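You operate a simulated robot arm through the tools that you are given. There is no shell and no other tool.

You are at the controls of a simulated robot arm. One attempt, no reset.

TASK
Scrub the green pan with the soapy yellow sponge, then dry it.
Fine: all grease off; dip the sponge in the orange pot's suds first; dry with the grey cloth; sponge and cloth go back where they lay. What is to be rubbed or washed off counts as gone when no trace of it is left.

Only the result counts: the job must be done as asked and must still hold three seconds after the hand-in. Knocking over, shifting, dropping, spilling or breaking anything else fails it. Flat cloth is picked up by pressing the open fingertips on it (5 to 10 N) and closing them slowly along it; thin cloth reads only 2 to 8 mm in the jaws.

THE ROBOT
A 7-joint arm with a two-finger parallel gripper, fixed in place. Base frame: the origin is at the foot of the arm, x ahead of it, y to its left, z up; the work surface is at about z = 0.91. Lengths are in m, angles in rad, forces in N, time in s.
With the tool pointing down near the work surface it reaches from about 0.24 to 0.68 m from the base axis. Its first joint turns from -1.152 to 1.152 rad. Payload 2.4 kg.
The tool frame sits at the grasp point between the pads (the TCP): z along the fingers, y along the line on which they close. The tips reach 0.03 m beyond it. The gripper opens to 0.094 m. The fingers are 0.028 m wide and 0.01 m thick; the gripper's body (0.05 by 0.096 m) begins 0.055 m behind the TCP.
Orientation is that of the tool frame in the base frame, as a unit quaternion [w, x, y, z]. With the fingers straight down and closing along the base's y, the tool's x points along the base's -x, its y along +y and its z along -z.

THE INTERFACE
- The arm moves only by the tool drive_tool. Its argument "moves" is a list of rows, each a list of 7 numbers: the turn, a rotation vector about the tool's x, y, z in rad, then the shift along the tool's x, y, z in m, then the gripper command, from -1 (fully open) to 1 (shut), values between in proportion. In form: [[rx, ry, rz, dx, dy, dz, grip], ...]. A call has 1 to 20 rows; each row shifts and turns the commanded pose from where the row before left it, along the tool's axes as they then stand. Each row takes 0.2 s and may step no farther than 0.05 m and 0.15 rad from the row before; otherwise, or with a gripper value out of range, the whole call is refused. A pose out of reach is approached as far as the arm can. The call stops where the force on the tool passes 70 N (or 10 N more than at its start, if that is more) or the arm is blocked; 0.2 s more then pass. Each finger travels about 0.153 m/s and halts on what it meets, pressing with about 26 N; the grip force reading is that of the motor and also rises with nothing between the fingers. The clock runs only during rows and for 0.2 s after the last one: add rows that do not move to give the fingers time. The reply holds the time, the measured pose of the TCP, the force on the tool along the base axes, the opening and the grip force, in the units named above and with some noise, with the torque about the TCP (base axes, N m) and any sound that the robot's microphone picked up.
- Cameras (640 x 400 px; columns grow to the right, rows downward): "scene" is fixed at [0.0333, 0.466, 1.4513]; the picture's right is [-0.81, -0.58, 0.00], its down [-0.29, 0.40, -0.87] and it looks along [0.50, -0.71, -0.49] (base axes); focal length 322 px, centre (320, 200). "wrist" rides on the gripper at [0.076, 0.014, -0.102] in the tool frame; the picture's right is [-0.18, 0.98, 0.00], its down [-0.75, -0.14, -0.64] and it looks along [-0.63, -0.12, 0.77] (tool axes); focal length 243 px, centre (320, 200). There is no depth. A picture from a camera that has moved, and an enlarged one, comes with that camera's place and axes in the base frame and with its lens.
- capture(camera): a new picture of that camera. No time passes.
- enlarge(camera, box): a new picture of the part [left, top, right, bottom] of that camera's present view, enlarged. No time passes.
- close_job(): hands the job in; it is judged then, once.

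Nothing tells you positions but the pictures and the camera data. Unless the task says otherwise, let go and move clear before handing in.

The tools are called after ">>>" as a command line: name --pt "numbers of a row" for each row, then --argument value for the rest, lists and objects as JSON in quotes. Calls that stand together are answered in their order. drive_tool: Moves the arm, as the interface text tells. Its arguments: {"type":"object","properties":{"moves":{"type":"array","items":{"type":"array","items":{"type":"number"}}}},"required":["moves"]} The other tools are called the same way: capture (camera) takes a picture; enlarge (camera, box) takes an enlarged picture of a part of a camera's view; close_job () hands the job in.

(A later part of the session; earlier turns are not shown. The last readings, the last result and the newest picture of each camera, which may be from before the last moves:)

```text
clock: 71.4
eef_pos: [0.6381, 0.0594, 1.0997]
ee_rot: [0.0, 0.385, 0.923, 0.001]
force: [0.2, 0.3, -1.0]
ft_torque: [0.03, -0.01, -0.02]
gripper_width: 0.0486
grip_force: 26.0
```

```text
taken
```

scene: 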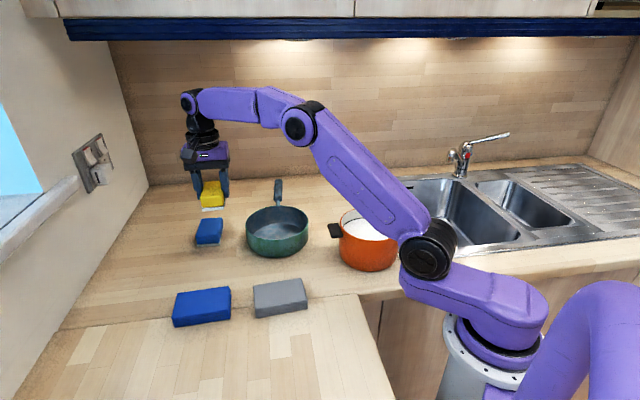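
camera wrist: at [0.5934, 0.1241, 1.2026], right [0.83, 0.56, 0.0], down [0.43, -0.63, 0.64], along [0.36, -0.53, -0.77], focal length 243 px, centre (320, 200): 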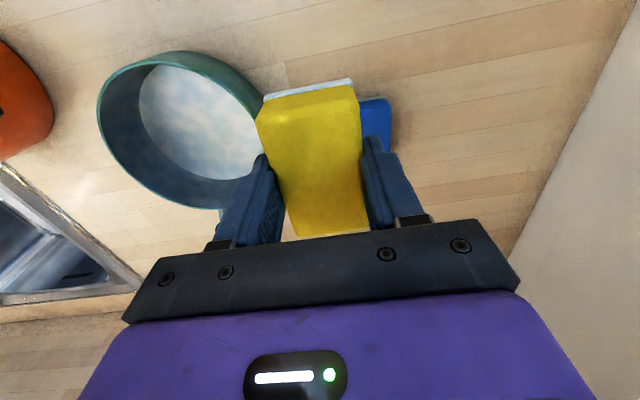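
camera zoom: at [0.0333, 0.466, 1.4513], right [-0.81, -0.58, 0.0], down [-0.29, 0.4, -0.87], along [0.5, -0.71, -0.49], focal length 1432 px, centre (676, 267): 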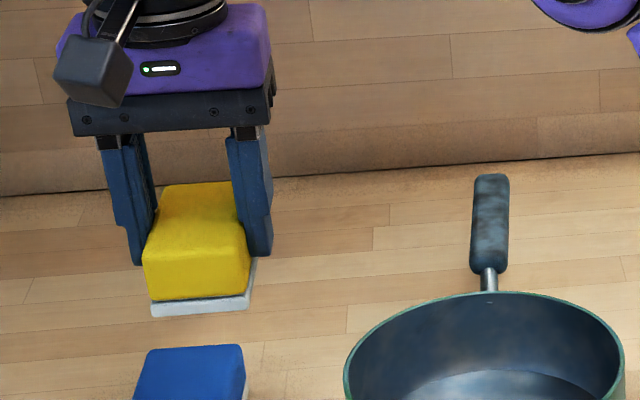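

The sponge now sits about 15 mm higher in the jaws but is otherwise straight. I'll carry it back above the place it came from, about (0.6625, 0.1615), and lower it there.

>>> drive_tool --pt "0 0 0 0.01385 0.0223 0.02 1" --pt "0 0 0 0.01385 0.0223 0.025 1" --pt "0 0 0 0.01385 0.0223 0.032 1" --pt "0 0 0 0.01385 0.0223 0.032 1" --pt "0 0 0 0 0 0 1" --pt "0 0 0 0 0 0 1"

>>> capture --camera "wrist"

>>> enlarge --camera "scene" --box '[120, 180, 240, 290]'

```text
clock: 72.8
eef_pos: [0.6606, 0.1629, 0.9928]
ee_rot: [0.0, 0.386, 0.923, 0.0]
force: [-0.1, -0.6, -0.2]
ft_torque: [0.01, -0.02, 0.01]
gripper_width: 0.0487
grip_force: 25.3
```

```text
taken
camera wrist: at [0.6173, 0.2272, 1.0951], right [0.83, 0.56, 0.0], down [0.43, -0.63, 0.64], along [0.36, -0.53, -0.77], focal length 243 px, centre (320, 200)
```

wrist: 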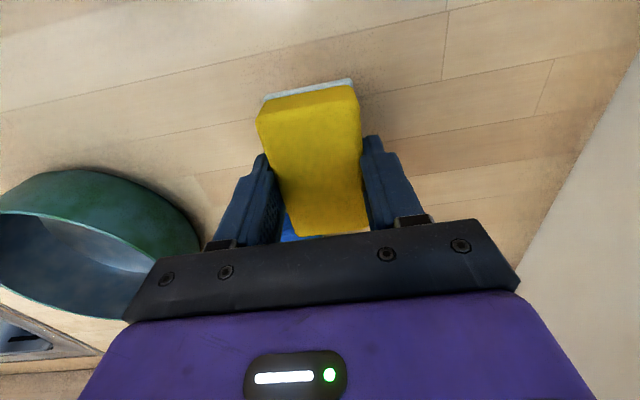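

```text
3.64 times, centred on (180, 235) of scene
camera zoom: at [0.0333, 0.466, 1.4513], right [-0.81, -0.58, 0.0], down [-0.29, 0.4, -0.87], along [0.5, -0.71, -0.49], focal length 1172 px, centre (829, 73)
```

zoom: 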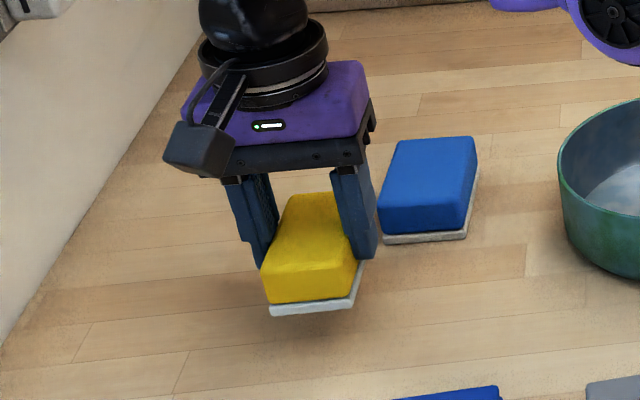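

>>> drive_tool --pt "0 0 0 -0.001 0.0005 0.025 1" --pt "0 0 0 0 0 0.022 1" --pt "0 0 0 0 0 0 1" --pt "0 0 0 0 0 0 1"

>>> enlarge --camera "scene" --box '[120, 180, 240, 290]'

```text
clock: 73.8
eef_pos: [0.6609, 0.1633, 0.9527]
ee_rot: [0.004, 0.385, 0.923, 0.002]
force: [-11.1, -3.6, 42.3]
ft_torque: [-0.25, 0.86, -0.06]
gripper_width: 0.0486
grip_force: 26.1
```

```text
3.64 times, centred on (180, 235) of scene
camera zoom: at [0.0321, 0.4656, 1.4515], right [-0.81, -0.58, 0.0], down [-0.29, 0.4, -0.87], along [0.51, -0.71, -0.49], focal length 1172 px, centre (829, 73)
```

zoom: 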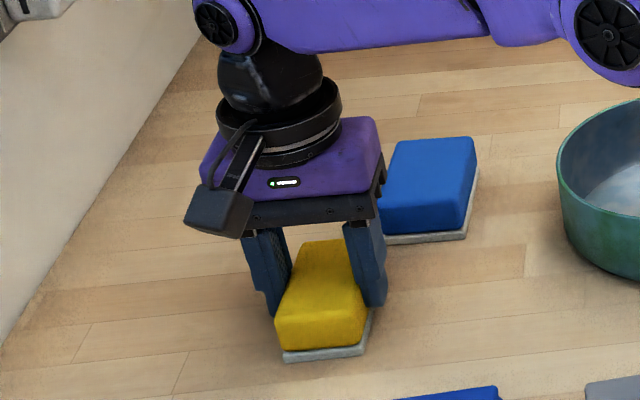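

Contact came earlier than expected at 42 N. I'll back off and take a look.

>>> drive_tool --pt "0 0 0 0 0 -0.004 1" --pt "0 0 0 0 0 0 1"

>>> capture --camera "wrist"

>>> enlarge --camera "scene" --box '[150, 220, 220, 280]'

```text
clock: 74.4
eef_pos: [0.6614, 0.1625, 0.9518]
ee_rot: [0.003, 0.385, 0.923, 0.002]
force: [4.4, 1.1, 19.4]
ft_torque: [-0.09, -0.19, 0.0]
gripper_width: 0.0488
grip_force: 25.7
```

```text
taken
camera wrist: at [0.6177, 0.2268, 1.0544], right [0.83, 0.56, 0.01], down [0.43, -0.64, 0.64], along [0.36, -0.53, -0.77], focal length 243 px, centre (320, 200)
```

wrist: 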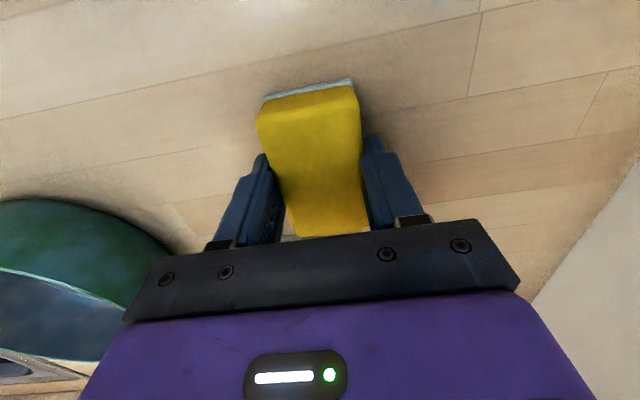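

```text
6.67 times, centred on (185, 250) of scene
camera zoom: at [0.033, 0.4659, 1.4514], right [-0.81, -0.58, 0.0], down [-0.29, 0.4, -0.87], along [0.5, -0.71, -0.49], focal length 2148 px, centre (1220, -133)
```

zoom: 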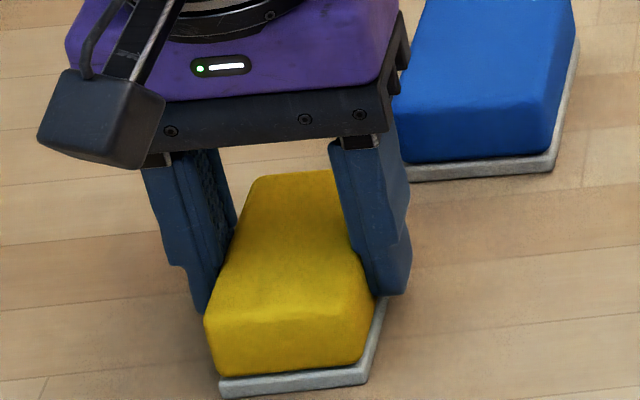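

The sponge is on the counter in its original spot, matching its earlier outline to within about 2 mm. I'll relax the pressure, open the fingers and rise.

>>> drive_tool --pt "0 0 0 0 0 -0.0015 1" --pt "0 0 0 0 0 0 1" --pt "0 0 0 0 0 0 0.0" --pt "0 0 0 0 0 0 -0.3" --pt "0 0 0 0 0 0 -0.7" --pt "0 0 0 0 0 0 -1" --pt "0 0 0 0 0 0 -1"

>>> capture --camera "wrist"

>>> enlarge --camera "scene" --box '[120, 180, 240, 290]'

```text
clock: 76.0
eef_pos: [0.6611, 0.1636, 0.9523]
ee_rot: [0.0, 0.384, 0.923, 0.001]
force: [0.9, 0.0, -0.5]
ft_torque: [0.01, 0.0, 0.03]
gripper_width: 0.0939
grip_force: 0.1
```

```text
taken
camera wrist: at [0.6174, 0.2266, 1.0542], right [0.83, 0.56, 0.0], down [0.43, -0.63, 0.64], along [0.36, -0.53, -0.77], focal length 243 px, centre (320, 200)
```

wrist: 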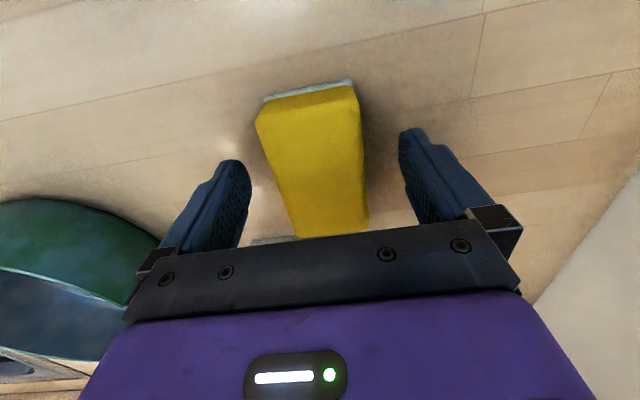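

```text
3.64 times, centred on (180, 235) of scene
camera zoom: at [0.0333, 0.466, 1.4513], right [-0.81, -0.58, 0.0], down [-0.29, 0.4, -0.87], along [0.5, -0.71, -0.49], focal length 1172 px, centre (829, 73)
```

zoom: 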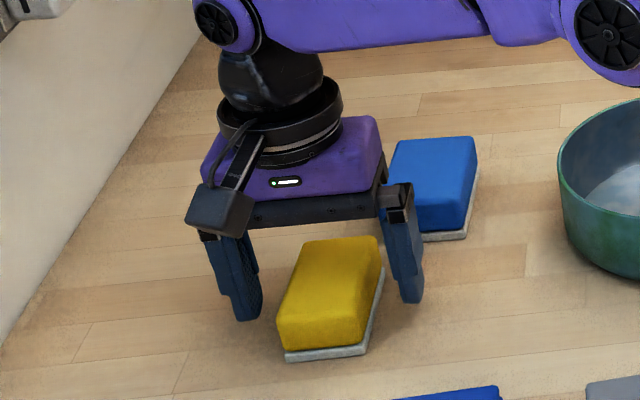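

The sponge is back in place. Now I'll rise and move over to the grey cloth, turning the gripper to match it.

>>> drive_tool --pt "0 0 0 0 0 -0.03 -1" --pt "0 0 0 0 0 -0.04 -1" --pt "0 0 0 0 0 -0.02 -1" --pt "0 0 0 0.01876 -0.0339 -0.0157 -1" --pt "0 0 0 0.01876 -0.0339 -0.0157 -1" --pt "0 0 0 0.01876 -0.0339 -0.0157 -1" --pt "0 0 0 0.01876 -0.0339 -0.0157 -1" --pt "0 0 0 0.01876 -0.0339 -0.0157 -1" --pt "0 0 0 0.01876 -0.0339 -0.0157 -1" --pt "0 0 0 0.01876 -0.0339 -0.0157 -1"

>>> drive_tool --pt "0 0 -0.14 0 0 0 -1" --pt "0 0 -0.14 0 0 0 -1" --pt "0 0 -0.14 0 0 0 -1" --pt "0 0 -0.14 0 0 0 -1" --pt "0 0 -0.14 0 0 0 -1" --pt "0 0 -0.14 0 0 0 -1" --pt "0 0 -0.14 0 0 0 -1" --pt "0 0 -0.14 0 0 0 -1" --pt "0 0 -0.14 0 0 0 -1" --pt "0 0 -0.14 0 0 0 -1" --pt "0 0 -0.14 0 0 0 -1" --pt "0 0 0 0 0 0 -1"

>>> capture --camera "wrist"

>>> capture --camera "scene"

```text
clock: 78.2
eef_pos: [0.399, 0.0878, 1.153]
ee_rot: [0.0, 0.384, 0.923, 0.0]
force: [0.2, 0.4, -0.5]
ft_torque: [0.01, 0.03, -0.01]
gripper_width: 0.094
grip_force: 0.2
```

```text
clock: 80.8
eef_pos: [0.3993, 0.087, 1.1513]
ee_rot: [0.0, -0.367, 0.93, 0.0]
force: [0.8, 0.2, -0.6]
ft_torque: [0.01, -0.05, -0.01]
gripper_width: 0.094
grip_force: 0.0
```

```text
taken
camera wrist: at [0.3343, 0.0463, 1.254], right [-0.54, 0.84, 0.0], down [0.65, 0.41, 0.64], along [0.54, 0.34, -0.77], focal length 243 px, centre (320, 200)
```

wrist: 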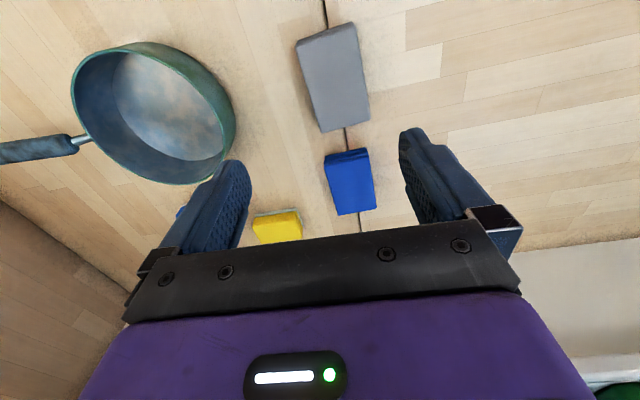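

```text
taken
```

scene: 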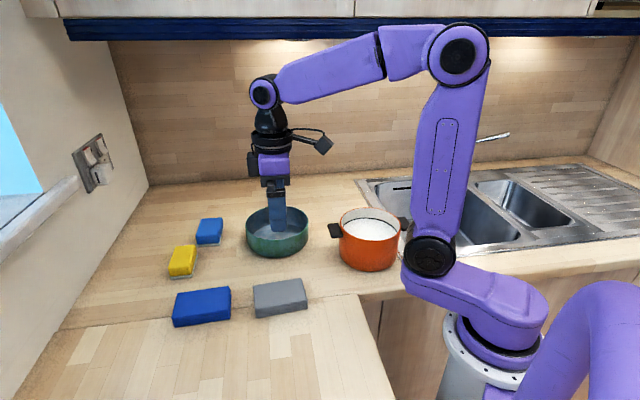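

>>> enlarge --camera "wrist" --box '[60, 30, 250, 190]'

>>> enlarge --camera "wrist" --box '[270, 10, 400, 140]'

```text
2.50 times, centred on (155, 110) of wrist
camera zoom: at [0.3343, 0.0463, 1.254], right [-0.54, 0.84, 0.0], down [0.65, 0.41, 0.64], along [0.54, 0.34, -0.77], focal length 606 px, centre (732, 425)
```

zoom: 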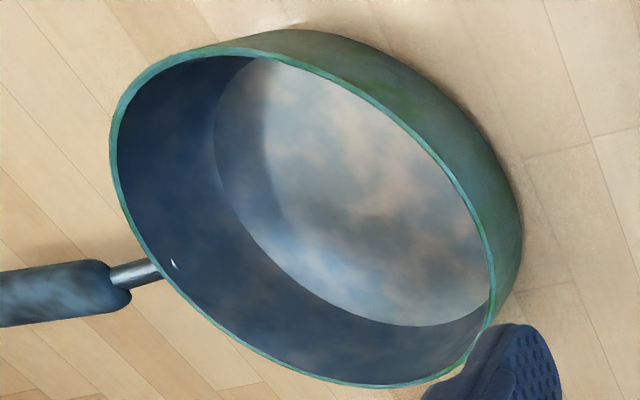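

```text
3.08 times, centred on (335, 75) of wrist
camera zoom: at [0.3343, 0.0463, 1.254], right [-0.54, 0.84, 0.0], down [0.65, 0.41, 0.64], along [0.54, 0.34, -0.77], focal length 746 px, centre (274, 585)
```

zoom: 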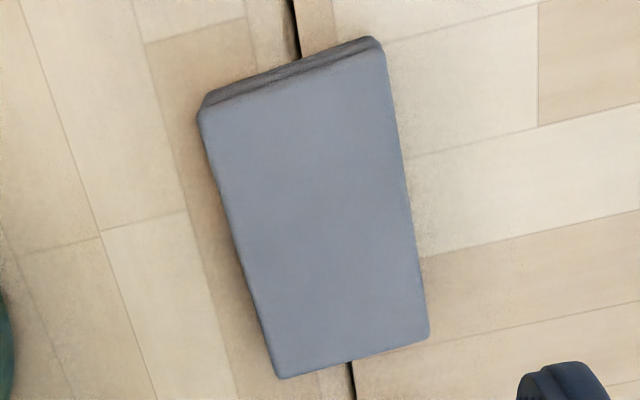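

The pan floor looks clean from this angle too. The grey cloth stack is about 10.4 × 6.7 cm and 2.8 cm thick, centred near (0.395, 0.108), long side at about 48°. I'll line up over it and look again.

>>> drive_tool --pt "0 0 -0.0925 0 0 0 -1" --pt "0 0 0 -0.0064 0.0085 0.04 -1" --pt "0 0 0 -0.0064 0.0086 0.04 -1" --pt "0 0 0 0 0 0.03 -1" --pt "0 0 0 0 0 0 -1" --pt "0 0 0 0 0 0 -1"

>>> capture --camera "wrist"

>>> enlarge --camera "scene" --box '[220, 220, 340, 330]'

```text
clock: 82.2
eef_pos: [0.3945, 0.1082, 1.0402]
ee_rot: [0.0, -0.41, 0.912, 0.0]
force: [-0.9, -1.1, -0.1]
ft_torque: [-0.01, -0.02, -0.02]
gripper_width: 0.094
grip_force: 0.1
```

```text
taken
camera wrist: at [0.3329, 0.0605, 1.143], right [-0.61, 0.79, 0.0], down [0.61, 0.47, 0.64], along [0.51, 0.39, -0.77], focal length 243 px, centre (320, 200)
```

wrist: 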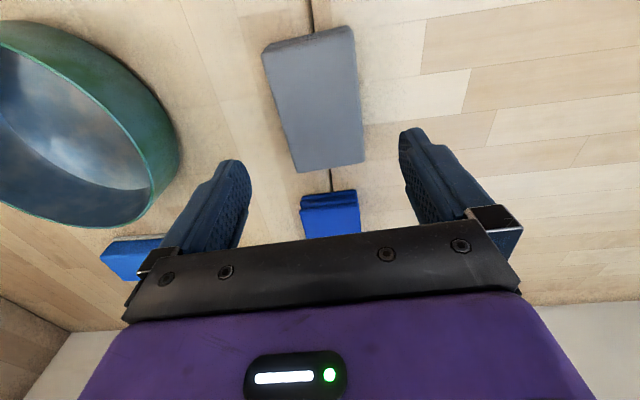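

```text
3.64 times, centred on (280, 275) of scene
camera zoom: at [0.0333, 0.466, 1.4513], right [-0.81, -0.58, 0.0], down [-0.29, 0.4, -0.87], along [0.5, -0.71, -0.49], focal length 1172 px, centre (466, -73)
```

zoom: 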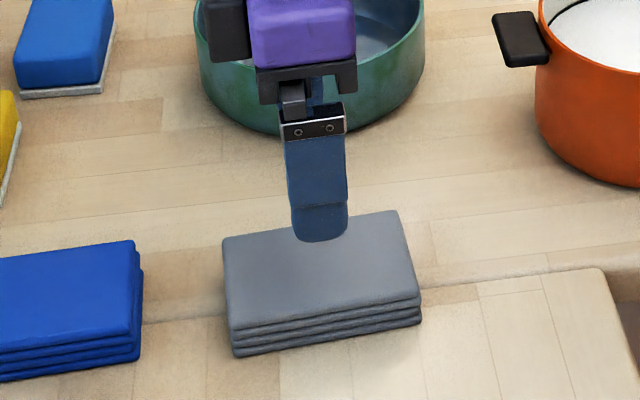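

The fingers are well aligned across the short side. I'll descend so the tips are about 6 mm above the counter and check.

>>> drive_tool --pt "0 0 0 -0.0005 -0.0003 0.035 -1" --pt "0 0 0 0 0 0.035 -1" --pt "0 0 0 0 0 0.018 -1" --pt "0 0 0 0 0 0.006 -1" --pt "0 0 0 0 0 0 -1"

>>> capture --camera "wrist"

>>> enlarge --camera "scene" --box '[220, 220, 340, 330]'

```text
clock: 83.4
eef_pos: [0.3963, 0.1098, 0.947]
ee_rot: [0.0, -0.41, 0.912, 0.0]
force: [0.5, -0.1, 0.0]
ft_torque: [-0.03, -0.01, -0.04]
gripper_width: 0.0939
grip_force: 0.0
```

```text
taken
camera wrist: at [0.3342, 0.0623, 1.0497], right [-0.61, 0.79, 0.0], down [0.61, 0.47, 0.64], along [0.51, 0.39, -0.77], focal length 243 px, centre (320, 200)
```

wrist: 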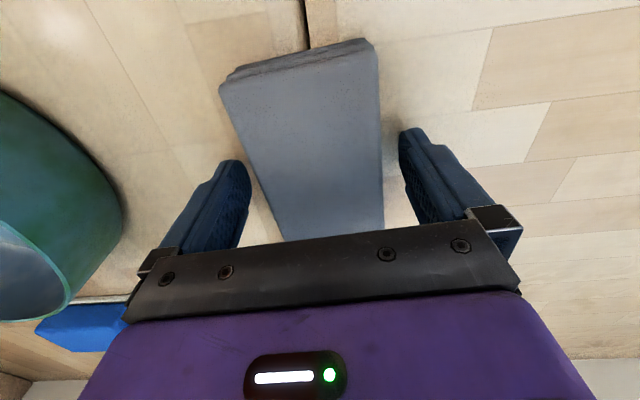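

```text
3.64 times, centred on (280, 275) of scene
camera zoom: at [0.0333, 0.466, 1.4513], right [-0.81, -0.58, 0.0], down [-0.29, 0.4, -0.87], along [0.5, -0.71, -0.49], focal length 1172 px, centre (466, -73)
```

zoom: 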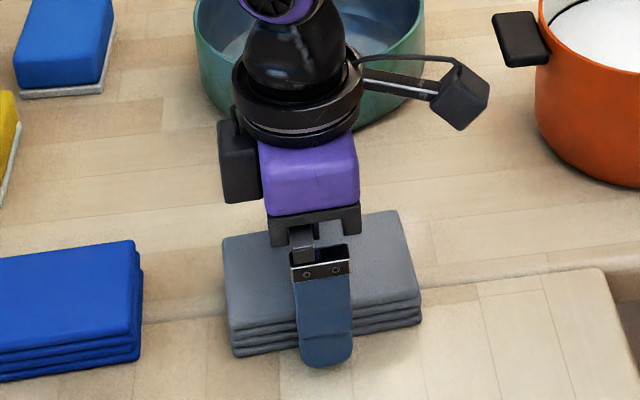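

The fingers straddle the stack and the tips are just off the counter, so I'll close slowly.

>>> drive_tool --pt "0 0 0 0 0 0 -0.8" --pt "0 0 0 0 0 0 -0.6" --pt "0 0 0 0 0 0 -0.45" --pt "0 0 0 0 0 0 -0.3" --pt "0 0 0 0 0 0 0" --pt "0 0 0 0 0 0 0.5" --pt "0 0 0 0 0 0 1" --pt "0 0 0 0 0 0 1"

>>> capture --camera "wrist"

>>> enlarge --camera "scene" --box '[220, 220, 340, 330]'

```text
clock: 85.2
eef_pos: [0.3957, 0.1099, 0.9472]
ee_rot: [0.001, -0.409, 0.913, 0.0]
force: [-0.1, 0.5, 2.8]
ft_torque: [-0.02, -0.02, 0.11]
gripper_width: 0.0689
grip_force: 25.9
```

```text
taken
camera wrist: at [0.3343, 0.0623, 1.0499], right [-0.61, 0.79, 0.0], down [0.61, 0.47, 0.64], along [0.51, 0.39, -0.77], focal length 243 px, centre (320, 200)
```

wrist: 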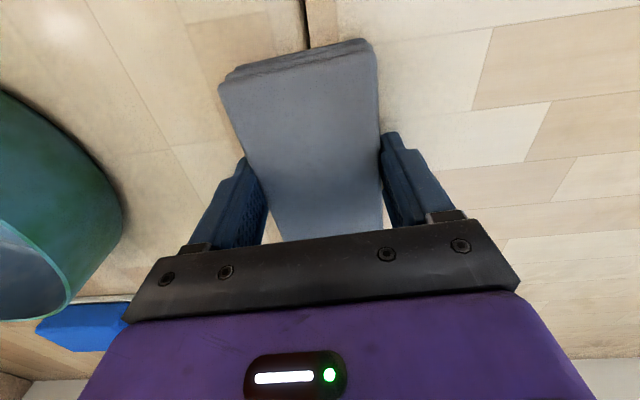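

```text
3.64 times, centred on (280, 275) of scene
camera zoom: at [0.0333, 0.4659, 1.4513], right [-0.81, -0.58, 0.0], down [-0.29, 0.4, -0.87], along [0.5, -0.71, -0.49], focal length 1172 px, centre (466, -73)
```

zoom: 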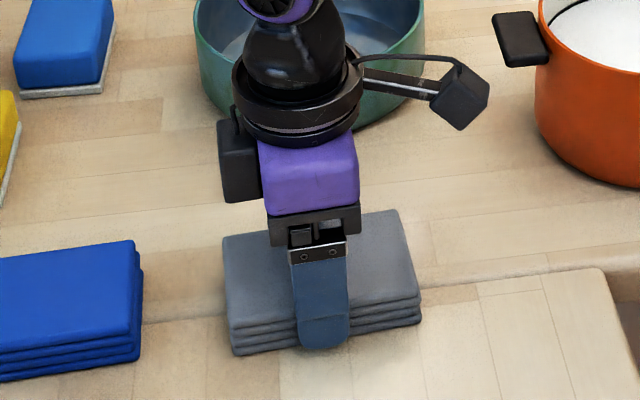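

The cloth stack is gripped at 69 mm and didn't shift. I'll lift it gently.

>>> drive_tool --pt "0 0 0 0 0 -0.004 1" --pt "0 0 0 0 0 -0.008 1" --pt "0 0 0 0 0 -0.015 1" --pt "0 0 0 0 0 -0.025 1" --pt "0 0 0 0 0 -0.035 1" --pt "0 0 0 0 0 -0.035 1" --pt "0 0 0 0 0 -0.02 1" --pt "0 0 0 0 0 0 1"

>>> capture --camera "wrist"

>>> capture --camera "scene"

```text
clock: 87.0
eef_pos: [0.3938, 0.1092, 1.0912]
ee_rot: [0.0, -0.409, 0.913, 0.0]
force: [-0.4, -0.4, -0.5]
ft_torque: [-0.02, -0.01, 0.01]
gripper_width: 0.0688
grip_force: 26.4
```

```text
taken
camera wrist: at [0.3319, 0.062, 1.1927], right [-0.61, 0.79, 0.0], down [0.61, 0.47, 0.64], along [0.51, 0.39, -0.77], focal length 243 px, centre (320, 200)
```

wrist: 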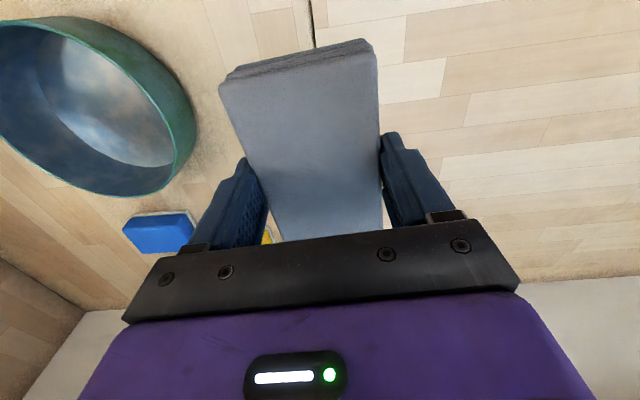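

```text
taken
```

scene: 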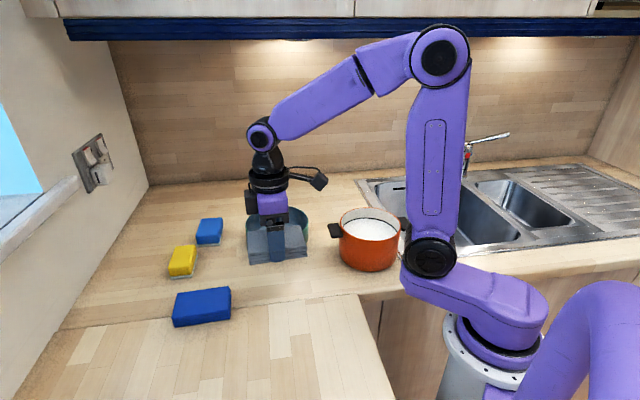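

The cloth is held firmly. I make the pan centre about (0.547, -0.057) now, so I'll carry the cloth over it.

>>> drive_tool --pt "0 0 0 0.0037 -0.03755 0 1" --pt "0 0 0 0.0037 -0.03755 0 1" --pt "0 0 0 0.0037 -0.03755 0 1" --pt "0 0 0 0.0037 -0.03755 0 1" --pt "0 0 0 0.0037 -0.03755 0 1" --pt "0 0 0 0.0037 -0.03755 0 1" --pt "0 0 0 0 0 0 1" --pt "0 0 0 0 0 0 1"

>>> capture --camera "wrist"

>>> enlarge --camera "scene" --box '[230, 150, 340, 270]'

```text
clock: 88.8
eef_pos: [0.549, -0.0568, 1.0894]
ee_rot: [0.0, -0.409, 0.913, 0.0]
force: [1.0, -0.7, -0.4]
ft_torque: [0.01, -0.05, -0.01]
gripper_width: 0.0689
grip_force: 26.3
```

```text
taken
camera wrist: at [0.4866, -0.1054, 1.1914], right [-0.61, 0.79, 0.0], down [0.61, 0.47, 0.64], along [0.51, 0.39, -0.77], focal length 243 px, centre (320, 200)
```

wrist: 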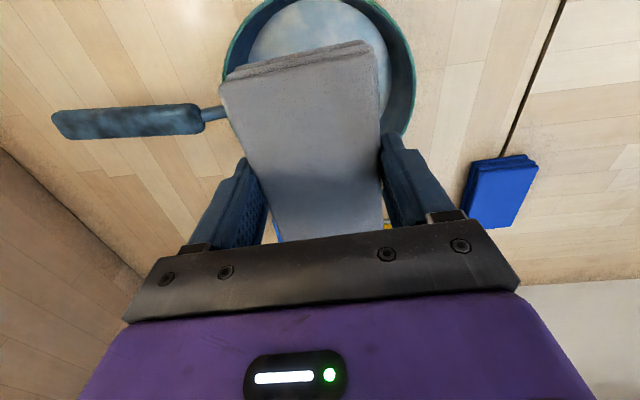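

```text
3.33 times, centred on (285, 210) of scene
camera zoom: at [0.0333, 0.4659, 1.4513], right [-0.81, -0.58, 0.0], down [-0.29, 0.4, -0.87], along [0.5, -0.71, -0.49], focal length 1074 px, centre (437, 167)
```

zoom: 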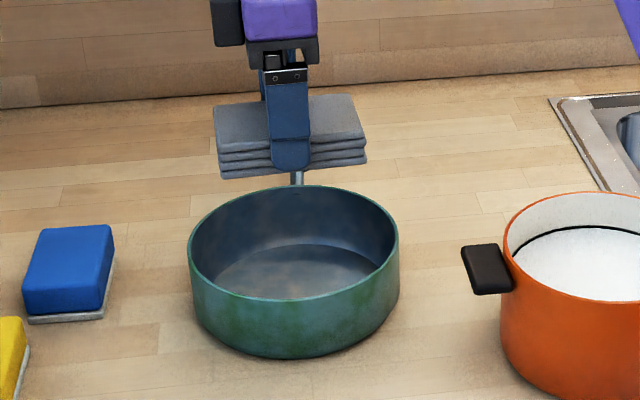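

>>> drive_tool --pt "0 0 0 0 0 0.035 1" --pt "0 0 0 0 0 0.035 1" --pt "0 0 0 0 0 0.03 1" --pt "0 0 0 0 0 0.015 1" --pt "0 0 0 0 0 0 1"

>>> capture --camera "wrist"

>>> enlarge --camera "scene" --box '[230, 150, 340, 270]'

```text
clock: 90.0
eef_pos: [0.5492, -0.0564, 0.9738]
ee_rot: [0.001, -0.409, 0.912, 0.0]
force: [0.4, -0.3, -0.5]
ft_torque: [0.0, -0.01, 0.01]
gripper_width: 0.0688
grip_force: 26.2
```

```text
taken
camera wrist: at [0.4874, -0.1035, 1.0759], right [-0.61, 0.79, 0.0], down [0.61, 0.47, 0.64], along [0.51, 0.39, -0.77], focal length 243 px, centre (320, 200)
```

wrist: 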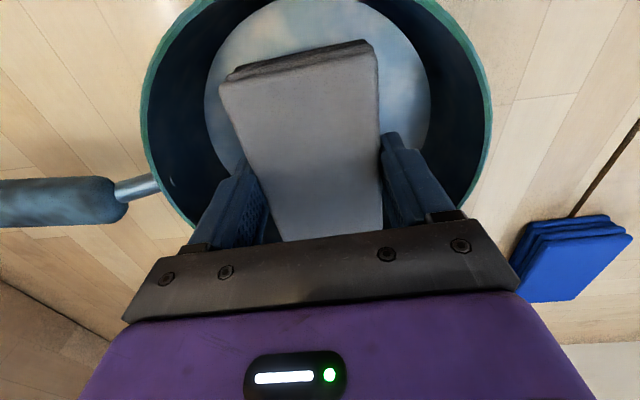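

```text
3.33 times, centred on (285, 210) of scene
camera zoom: at [0.0333, 0.466, 1.4513], right [-0.81, -0.58, 0.0], down [-0.29, 0.4, -0.87], along [0.5, -0.71, -0.49], focal length 1074 px, centre (437, 167)
```

zoom: 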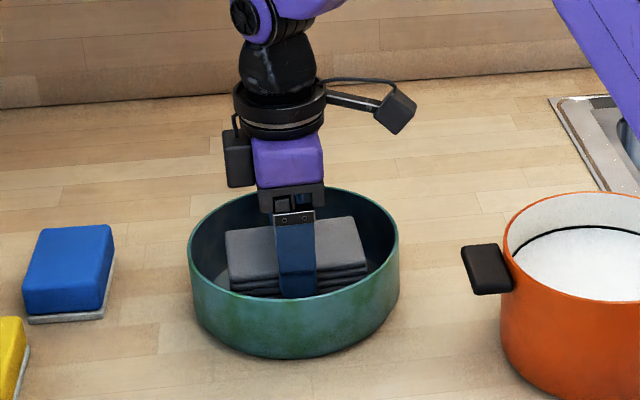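

>>> drive_tool --pt "0 0 0 0 0 0.006 1" --pt "0 0 0 0 0 0.005 1" --pt "0 0 0 0 0 0 1"

>>> drive_tool --pt "0 0 0 0 0 0.003 1" --pt "0 0 0 0 0 0 1"

```text
clock: 90.8
eef_pos: [0.5493, -0.0573, 0.9631]
ee_rot: [0.001, -0.409, 0.912, 0.001]
force: [0.2, 0.3, -0.9]
ft_torque: [0.02, 0.03, -0.02]
gripper_width: 0.0689
grip_force: 25.9
```

```text
clock: 91.4
eef_pos: [0.55, -0.0575, 0.9598]
ee_rot: [0.0, -0.409, 0.913, 0.0]
force: [0.8, 0.7, -1.3]
ft_torque: [0.0, 0.0, 0.03]
gripper_width: 0.069
grip_force: 26.4
```

>>> drive_tool --pt "0 0 0 0 0 0.002 1" --pt "0 0 0 0 0 0 1"

>>> drive_tool --pt "0 0 0 0 0 0.001 1" --pt "0 0 0 0 0 0 1"

```text
clock: 92.0
eef_pos: [0.5495, -0.057, 0.9591]
ee_rot: [0.0, -0.41, 0.912, 0.0]
force: [-0.2, -0.4, -0.9]
ft_torque: [0.0, 0.02, -0.01]
gripper_width: 0.0692
grip_force: 26.1
```

```text
clock: 92.6
eef_pos: [0.5485, -0.0573, 0.9571]
ee_rot: [0.0, -0.409, 0.913, 0.001]
force: [-1.3, -0.3, -0.7]
ft_torque: [0.01, -0.01, -0.02]
gripper_width: 0.069
grip_force: 26.6
```

>>> drive_tool --pt "0 0 0 0 0 0.001 1" --pt "0 0 0 0 0 0 1"

>>> drive_tool --pt "0 0 0 0 0 0.001 1" --pt "0 0 0 0 0 0 1"

```text
clock: 93.2
eef_pos: [0.5497, -0.057, 0.9578]
ee_rot: [0.0, -0.409, 0.912, 0.001]
force: [0.1, 0.5, 0.1]
ft_torque: [-0.01, -0.02, 0.01]
gripper_width: 0.0691
grip_force: 25.9
```

```text
clock: 93.8
eef_pos: [0.5507, -0.0578, 0.9552]
ee_rot: [0.0, -0.409, 0.912, 0.0]
force: [0.3, 0.1, -0.3]
ft_torque: [-0.02, 0.0, 0.02]
gripper_width: 0.069
grip_force: 25.9
```

>>> drive_tool --pt "0 0 0 0 0 0.001 1" --pt "0 0 0 0 0 0 1"

>>> drive_tool --pt "0 0 0 0 0 0.0008 1" --pt "0 0 0 0 0 0 1"

```text
clock: 94.4
eef_pos: [0.55, -0.057, 0.9533]
ee_rot: [0.0, -0.409, 0.913, 0.0]
force: [0.6, 0.9, -0.9]
ft_torque: [-0.01, 0.0, 0.01]
gripper_width: 0.0688
grip_force: 25.8
```

```text
clock: 95.0
eef_pos: [0.5508, -0.0573, 0.9535]
ee_rot: [0.0, -0.409, 0.912, 0.0]
force: [0.5, -0.5, -0.4]
ft_torque: [0.0, 0.02, -0.01]
gripper_width: 0.069
grip_force: 26.2
```

>>> drive_tool --pt "0 0 0 0 0 0.001 1" --pt "0 0 0 0 0 0 1"

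>>> drive_tool --pt "0 0 0 0 0 0.001 1" --pt "0 0 0 0 0 0 1"

>>> drive_tool --pt "0 0 0 0 0 0.001 1" --pt "0 0 0 0 0 0 1"

```text
clock: 95.6
eef_pos: [0.5511, -0.0575, 0.9539]
ee_rot: [0.0, -0.409, 0.912, 0.0]
force: [0.3, 0.3, -0.7]
ft_torque: [0.0, -0.01, 0.03]
gripper_width: 0.0693
grip_force: 25.8
```

```text
clock: 96.2
eef_pos: [0.5505, -0.0579, 0.9531]
ee_rot: [0.001, -0.409, 0.912, 0.0]
force: [-2.5, -0.3, 13.9]
ft_torque: [-0.01, 0.36, 0.03]
gripper_width: 0.0691
grip_force: 26.3
```

```text
clock: 96.8
eef_pos: [0.5507, -0.0576, 0.9513]
ee_rot: [0.002, -0.409, 0.913, -0.001]
force: [-3.8, -0.6, 31.6]
ft_torque: [0.08, 0.18, -0.01]
gripper_width: 0.0693
grip_force: 25.7
```

Contact is 31 N, so I'll ease up to about 12 N and then start twisting the cloth on the floor, as before.

>>> drive_tool --pt "0 0 0 0 0 -0.0012 1" --pt "0 0 0 0 0 0 1"

```text
clock: 97.4
eef_pos: [0.5508, -0.0583, 0.9525]
ee_rot: [0.001, -0.409, 0.913, -0.001]
force: [3.8, -1.5, 10.6]
ft_torque: [0.07, -0.47, -0.06]
gripper_width: 0.0688
grip_force: 26.0
```

>>> drive_tool --pt "0 0 0.13 0.0005 0.0008 0 1" --pt "0 0 0.13 0.0005 0.0008 0 1" --pt "0 0 0.13 0.0005 0.0008 0 1" --pt "0 0 0.13 0.0005 0.0008 0 1" --pt "0 0 -0.13 0 0 0 1" --pt "0 0 -0.13 0 0 0 1" --pt "0 0 -0.13 0 0 0 1" --pt "0 0 -0.13 0 0 0 1" --pt "0 0 -0.13 0 0 0 1" --pt "0 0 -0.13 0 0 0 1" --pt "0 0 -0.13 0 0 0 1" --pt "0 0 -0.13 0 0 0 1" --pt "0 0 0.13 0 0 0 1" --pt "0 0 0.13 0 0 0 1" --pt "0 0 0.13 0 0 0 1" --pt "0 0 0.13 0 0 0 1"

>>> enlarge --camera "scene" --box '[230, 150, 340, 270]'

>>> capture --camera "wrist"

```text
clock: 100.8
eef_pos: [0.5457, -0.0563, 0.952]
ee_rot: [0.0, -0.408, 0.913, -0.001]
force: [0.0, -0.4, 0.7]
ft_torque: [0.0, 0.01, 0.01]
gripper_width: 0.0689
grip_force: 25.4
```

```text
3.33 times, centred on (285, 210) of scene
camera zoom: at [0.0333, 0.466, 1.4513], right [-0.81, -0.58, 0.0], down [-0.29, 0.4, -0.87], along [0.5, -0.71, -0.49], focal length 1074 px, centre (437, 167)
```

zoom: 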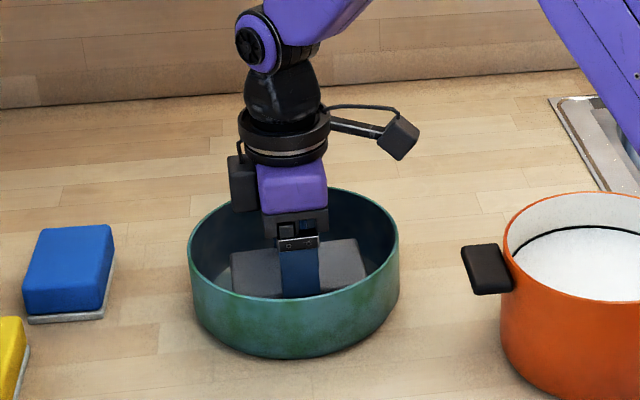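

```text
taken
camera wrist: at [0.4844, -0.1029, 1.0545], right [-0.61, 0.79, 0.0], down [0.61, 0.47, 0.64], along [0.51, 0.39, -0.77], focal length 243 px, centre (320, 200)
```

wrist: 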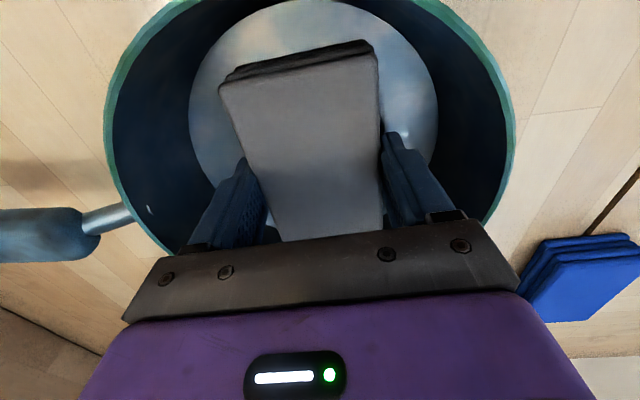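

>>> drive_tool --pt "0 0 0 0 0 0.001 1" --pt "0 0 0 0 0 0 1"

```text
clock: 101.4
eef_pos: [0.5455, -0.0552, 0.9516]
ee_rot: [0.0, -0.408, 0.913, -0.002]
force: [-1.3, 0.0, 8.4]
ft_torque: [-0.03, 0.23, -0.11]
gripper_width: 0.0688
grip_force: 25.8
```

>>> drive_tool --pt "0 0 0.13 0 0.002 0.0004 1" --pt "0 0 0.13 0 0.002 0 1" --pt "0 0 0.13 0 0.002 0 1" --pt "0 0 0.13 0 0.002 0 1" --pt "0 0 -0.13 0 -0.002 0 1" --pt "0 0 -0.13 0 -0.002 0 1" --pt "0 0 -0.13 0 -0.002 0 1" --pt "0 0 -0.13 0 -0.002 0 1" --pt "0 0 -0.13 0 -0.002 0 1" --pt "0 0 -0.13 0 -0.002 0 1" --pt "0 0 -0.13 0 -0.002 0 1" --pt "0 0 -0.13 0 -0.002 0 1" --pt "0 0 0.13 0 0.002 0 1" --pt "0 0 0.13 0 0.002 0 1" --pt "0 0 0.13 0 0.002 0 1" --pt "0 0 0.13 0 0.002 0 1"

>>> enlarge --camera "scene" --box '[230, 150, 340, 270]'

```text
clock: 104.8
eef_pos: [0.5459, -0.0567, 0.9509]
ee_rot: [0.001, -0.41, 0.912, 0.0]
force: [1.2, -0.8, 25.8]
ft_torque: [-0.09, 0.06, 0.78]
gripper_width: 0.0689
grip_force: 25.4
```

```text
3.33 times, centred on (285, 210) of scene
camera zoom: at [0.0329, 0.466, 1.4513], right [-0.81, -0.58, 0.0], down [-0.29, 0.4, -0.87], along [0.51, -0.71, -0.49], focal length 1074 px, centre (437, 167)
```

zoom: 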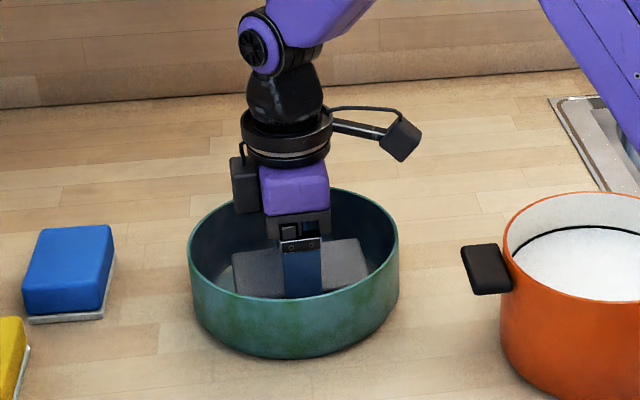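

>>> drive_tool --pt "0 0 0.13 0.002 0 -0.0007 1" --pt "0 0 0.13 0.002 0 0 1" --pt "0 0 0.13 0.002 0 0 1" --pt "0 0 0.13 0.002 0 0 1" --pt "0 0 -0.13 -0.002 0 0 1" --pt "0 0 -0.13 -0.002 0 0 1" --pt "0 0 -0.13 -0.002 0 0 1" --pt "0 0 -0.13 -0.002 0 0 1" --pt "0 0 -0.13 -0.002 0 0 1" --pt "0 0 -0.13 -0.002 0 0 1" --pt "0 0 -0.13 -0.002 0 0 1" --pt "0 0 -0.13 -0.002 0 0 1" --pt "0 0 0.13 0.002 0 0 1" --pt "0 0 0.13 0.002 0 0 1" --pt "0 0 0.13 0.002 0 0 1" --pt "0 0 0.13 0.002 0 0 1"

>>> enlarge --camera "scene" --box '[230, 150, 340, 270]'

>>> capture --camera "wrist"

```text
clock: 108.2
eef_pos: [0.5467, -0.0576, 0.9513]
ee_rot: [0.001, -0.408, 0.913, 0.0]
force: [0.1, 0.9, -0.4]
ft_torque: [-0.01, 0.01, 0.02]
gripper_width: 0.0689
grip_force: 26.3
```

```text
3.33 times, centred on (285, 210) of scene
camera zoom: at [0.0333, 0.466, 1.4513], right [-0.81, -0.58, 0.0], down [-0.29, 0.4, -0.87], along [0.5, -0.71, -0.49], focal length 1074 px, centre (437, 167)
```

zoom: 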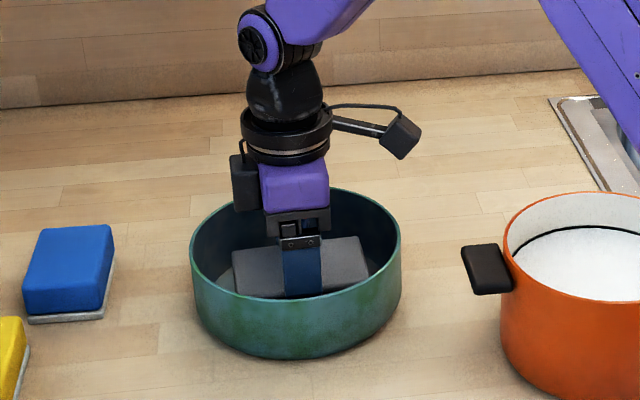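

```text
taken
camera wrist: at [0.4844, -0.1054, 1.0541], right [-0.61, 0.79, 0.0], down [0.61, 0.47, 0.64], along [0.51, 0.39, -0.77], focal length 243 px, centre (320, 200)
```

wrist: 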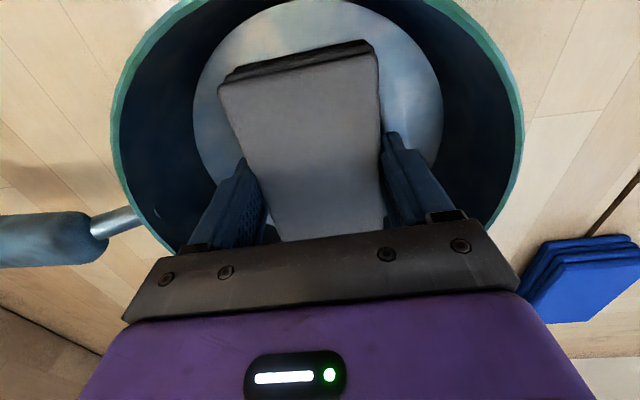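

I'll lift and inspect the floor to see how drying is going.

>>> drive_tool --pt "0 0 0 0 0 -0.02 1" --pt "0 0 0 0 0 -0.04 1" --pt "0 0 0 0 0 -0.04 1" --pt "0 0 0 0.02 0.04 -0.02 1" --pt "0 0 0 0.02 0.04 0 1" --pt "0 0 0 0.02 0.04 0 1" --pt "0 0 0 0 0 0 1"

>>> capture --camera "wrist"

>>> enlarge --camera "scene" --box '[245, 205, 315, 255]'

```text
clock: 109.8
eef_pos: [0.4157, -0.0236, 1.0728]
ee_rot: [0.0, -0.409, 0.912, 0.0]
force: [-0.2, -0.2, -0.1]
ft_torque: [-0.04, -0.01, 0.0]
gripper_width: 0.0689
grip_force: 25.6
```

```text
taken
camera wrist: at [0.3548, -0.0701, 1.1752], right [-0.61, 0.79, 0.0], down [0.61, 0.47, 0.64], along [0.51, 0.39, -0.77], focal length 243 px, centre (320, 200)
```

wrist: 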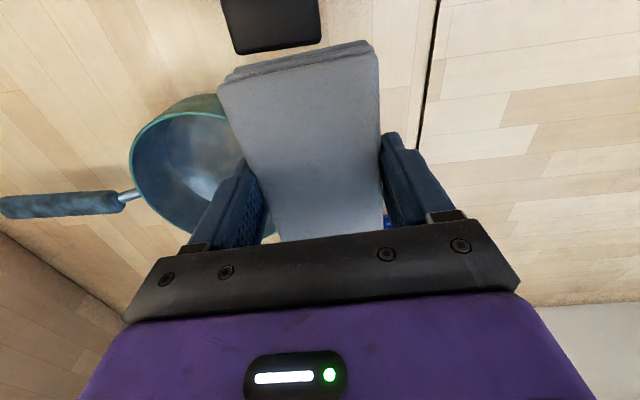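

```text
8.00 times, centred on (280, 230) of scene
camera zoom: at [0.0333, 0.466, 1.4513], right [-0.81, -0.58, 0.0], down [-0.29, 0.4, -0.87], along [0.5, -0.71, -0.49], focal length 2578 px, centre (640, -40)
```

zoom: 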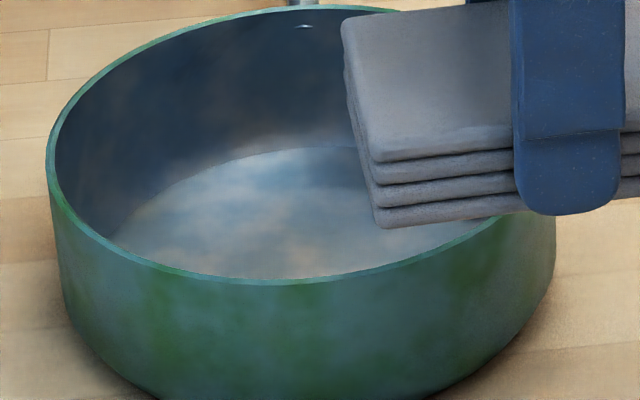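

>>> drive_tool --pt "0 0 0 -0.0179 0.0213 -0.02 1" --pt "0 0 0 -0.0179 0.0213 -0.02 1" --pt "0 0 0 -0.0179 0.0213 -0.02 1" --pt "0 0 0 -0.0179 0.0213 -0.02 1" --pt "0 0 0 0 0 0 1"

>>> capture --camera "wrist"

>>> enlarge --camera "wrist" --box '[60, 10, 250, 170]'

>>> enlarge --camera "scene" --box '[245, 205, 315, 255]'

```text
clock: 111.0
eef_pos: [0.4022, 0.086, 1.1526]
ee_rot: [0.0, -0.408, 0.913, -0.001]
force: [0.8, 0.0, -0.4]
ft_torque: [-0.03, 0.02, 0.01]
gripper_width: 0.0692
grip_force: 26.0
```

```text
taken
camera wrist: at [0.3405, 0.0385, 1.2544], right [-0.61, 0.79, 0.0], down [0.61, 0.47, 0.64], along [0.51, 0.39, -0.77], focal length 243 px, centre (320, 200)
```

wrist: 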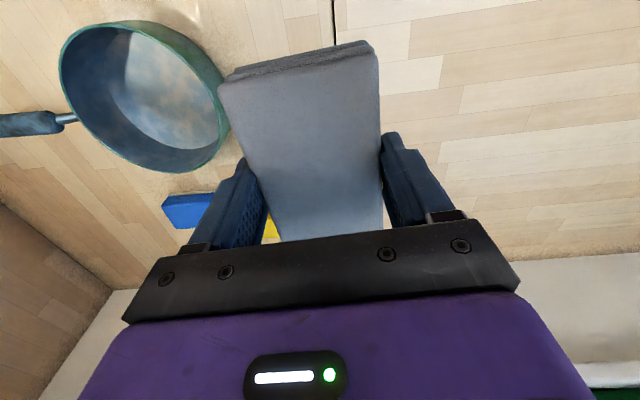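

```text
2.50 times, centred on (155, 90) of wrist
camera zoom: at [0.3405, 0.0385, 1.2544], right [-0.61, 0.79, 0.0], down [0.61, 0.47, 0.64], along [0.51, 0.39, -0.77], focal length 606 px, centre (732, 475)
```

zoom: 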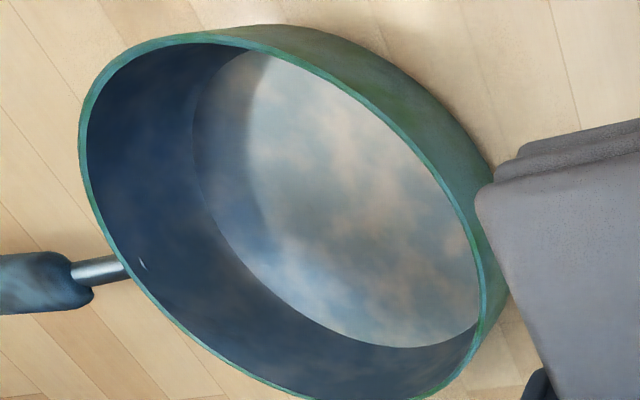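

```text
8.00 times, centred on (280, 230) of scene
camera zoom: at [0.0333, 0.466, 1.4513], right [-0.81, -0.58, 0.0], down [-0.29, 0.4, -0.87], along [0.5, -0.71, -0.49], focal length 2578 px, centre (640, -40)
```

zoom: 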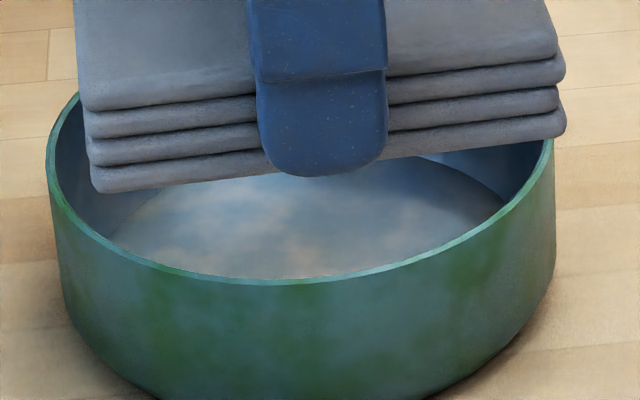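

>>> enlarge --camera "wrist" --box '[115, 20, 215, 125]'

```text
3.81 times, centred on (165, 72) of wrist
camera zoom: at [0.3405, 0.0385, 1.2544], right [-0.61, 0.79, 0.0], down [0.61, 0.47, 0.64], along [0.51, 0.39, -0.77], focal length 924 px, centre (910, 686)
```

zoom: 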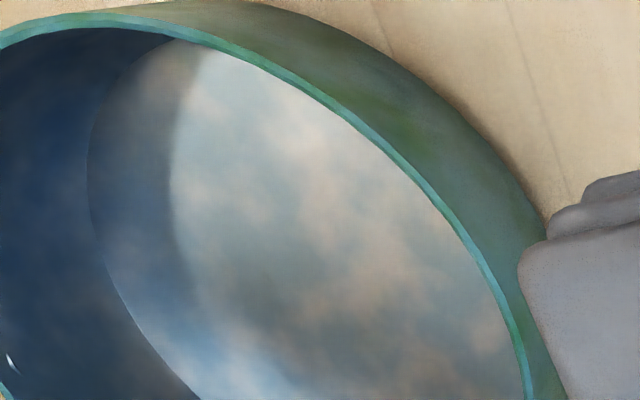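

The floor looks more matte already. I'll do a second, thorough drying pass with steadier contact to be sure no damp patch is left.

>>> drive_tool --pt "0 0 0 0.0021 -0.0406 0 1" --pt "0 0 0 0.0021 -0.0406 0 1" --pt "0 0 0 0.0021 -0.0406 0 1" --pt "0 0 0 0.0021 -0.0406 0 1" --pt "0 0 0 0.0021 -0.0406 0 1" --pt "0 0 0 0 0 0.045 1" --pt "0 0 0 0 0 0.045 1" --pt "0 0 0 0 0 0.045 1" --pt "0 0 0 0 0 0.045 1" --pt "0 0 0 0 0 0.014 1" --pt "0 0 0 0 0 0.003 1" --pt "0 0 0 0 0 0 1"

>>> capture --camera "wrist"

```text
clock: 113.6
eef_pos: [0.5466, -0.056, 0.9561]
ee_rot: [0.0, -0.41, 0.912, 0.0]
force: [-0.3, 0.4, 0.0]
ft_torque: [0.0, 0.01, -0.02]
gripper_width: 0.0691
grip_force: 26.3
```

```text
taken
camera wrist: at [0.4846, -0.1035, 1.0572], right [-0.61, 0.79, 0.0], down [0.61, 0.47, 0.64], along [0.51, 0.39, -0.77], focal length 243 px, centre (320, 200)
```

wrist: 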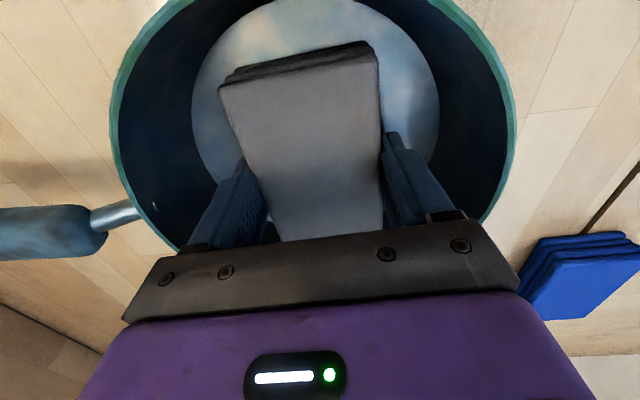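

>>> drive_tool --pt "0 0 0 0 0 0.003 1" --pt "0 0 0 0 0 0 1"

>>> drive_tool --pt "0 0 0 0 0 0.0012 1" --pt "0 0 0 0 0 0 1"

```text
clock: 114.2
eef_pos: [0.5455, -0.055, 0.9505]
ee_rot: [0.0, -0.409, 0.912, 0.0]
force: [-0.2, 1.0, -0.2]
ft_torque: [0.02, -0.04, 0.0]
gripper_width: 0.0693
grip_force: 25.8
```

```text
clock: 114.8
eef_pos: [0.5461, -0.0562, 0.9507]
ee_rot: [0.001, -0.409, 0.912, -0.001]
force: [-2.3, 0.7, 4.3]
ft_torque: [-0.15, 0.18, -0.09]
gripper_width: 0.069
grip_force: 27.1
```

>>> drive_tool --pt "0 0 0.13 0 0.0015 0.0006 1" --pt "0 0 0.13 0 0.0015 0 1" --pt "0 0 0.13 0 0.0015 0 1" --pt "0 0 0.13 0 0.0015 0 1" --pt "0 0 0.13 0 0.0015 0 1" --pt "0 0 -0.13 0 -0.0015 0 1" --pt "0 0 -0.13 0 -0.0015 0 1" --pt "0 0 -0.13 0 -0.0015 0 1" --pt "0 0 -0.13 0 -0.0015 0 1" --pt "0 0 -0.13 0 -0.0015 0 1" --pt "0 0 -0.13 0 -0.0015 0 1" --pt "0 0 -0.13 0 -0.0015 0 1" --pt "0 0 -0.13 0 -0.0015 0 1" --pt "0 0 -0.13 0 -0.0015 0 1" --pt "0 0 -0.13 0 -0.0015 0 1" --pt "0 0 0.13 0 0.0015 0 1" --pt "0 0 0.13 0 0.0015 0 1" --pt "0 0 0.13 0 0.0015 0 1" --pt "0 0 0.13 0 0.0015 0 1" --pt "0 0 0.13 0 0.0015 0 1"

>>> enlarge --camera "scene" --box '[230, 150, 340, 270]'

```text
clock: 119.0
eef_pos: [0.5441, -0.0578, 0.9493]
ee_rot: [-0.001, -0.409, 0.913, 0.0]
force: [-0.1, 0.5, 7.1]
ft_torque: [-0.04, -0.02, 0.27]
gripper_width: 0.069
grip_force: 26.1
```

```text
3.33 times, centred on (285, 210) of scene
camera zoom: at [0.0332, 0.466, 1.4513], right [-0.81, -0.58, 0.0], down [-0.29, 0.4, -0.87], along [0.5, -0.71, -0.49], focal length 1074 px, centre (437, 167)
```

zoom: 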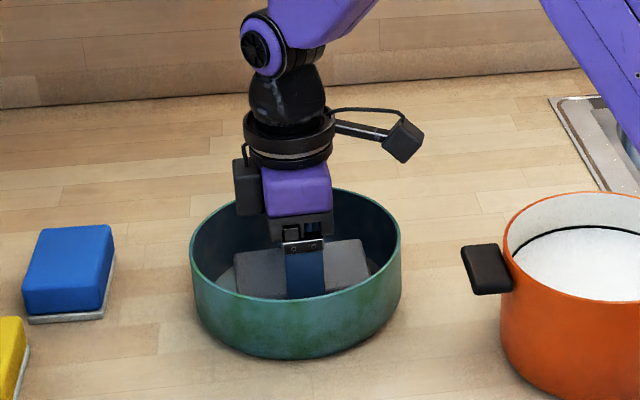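

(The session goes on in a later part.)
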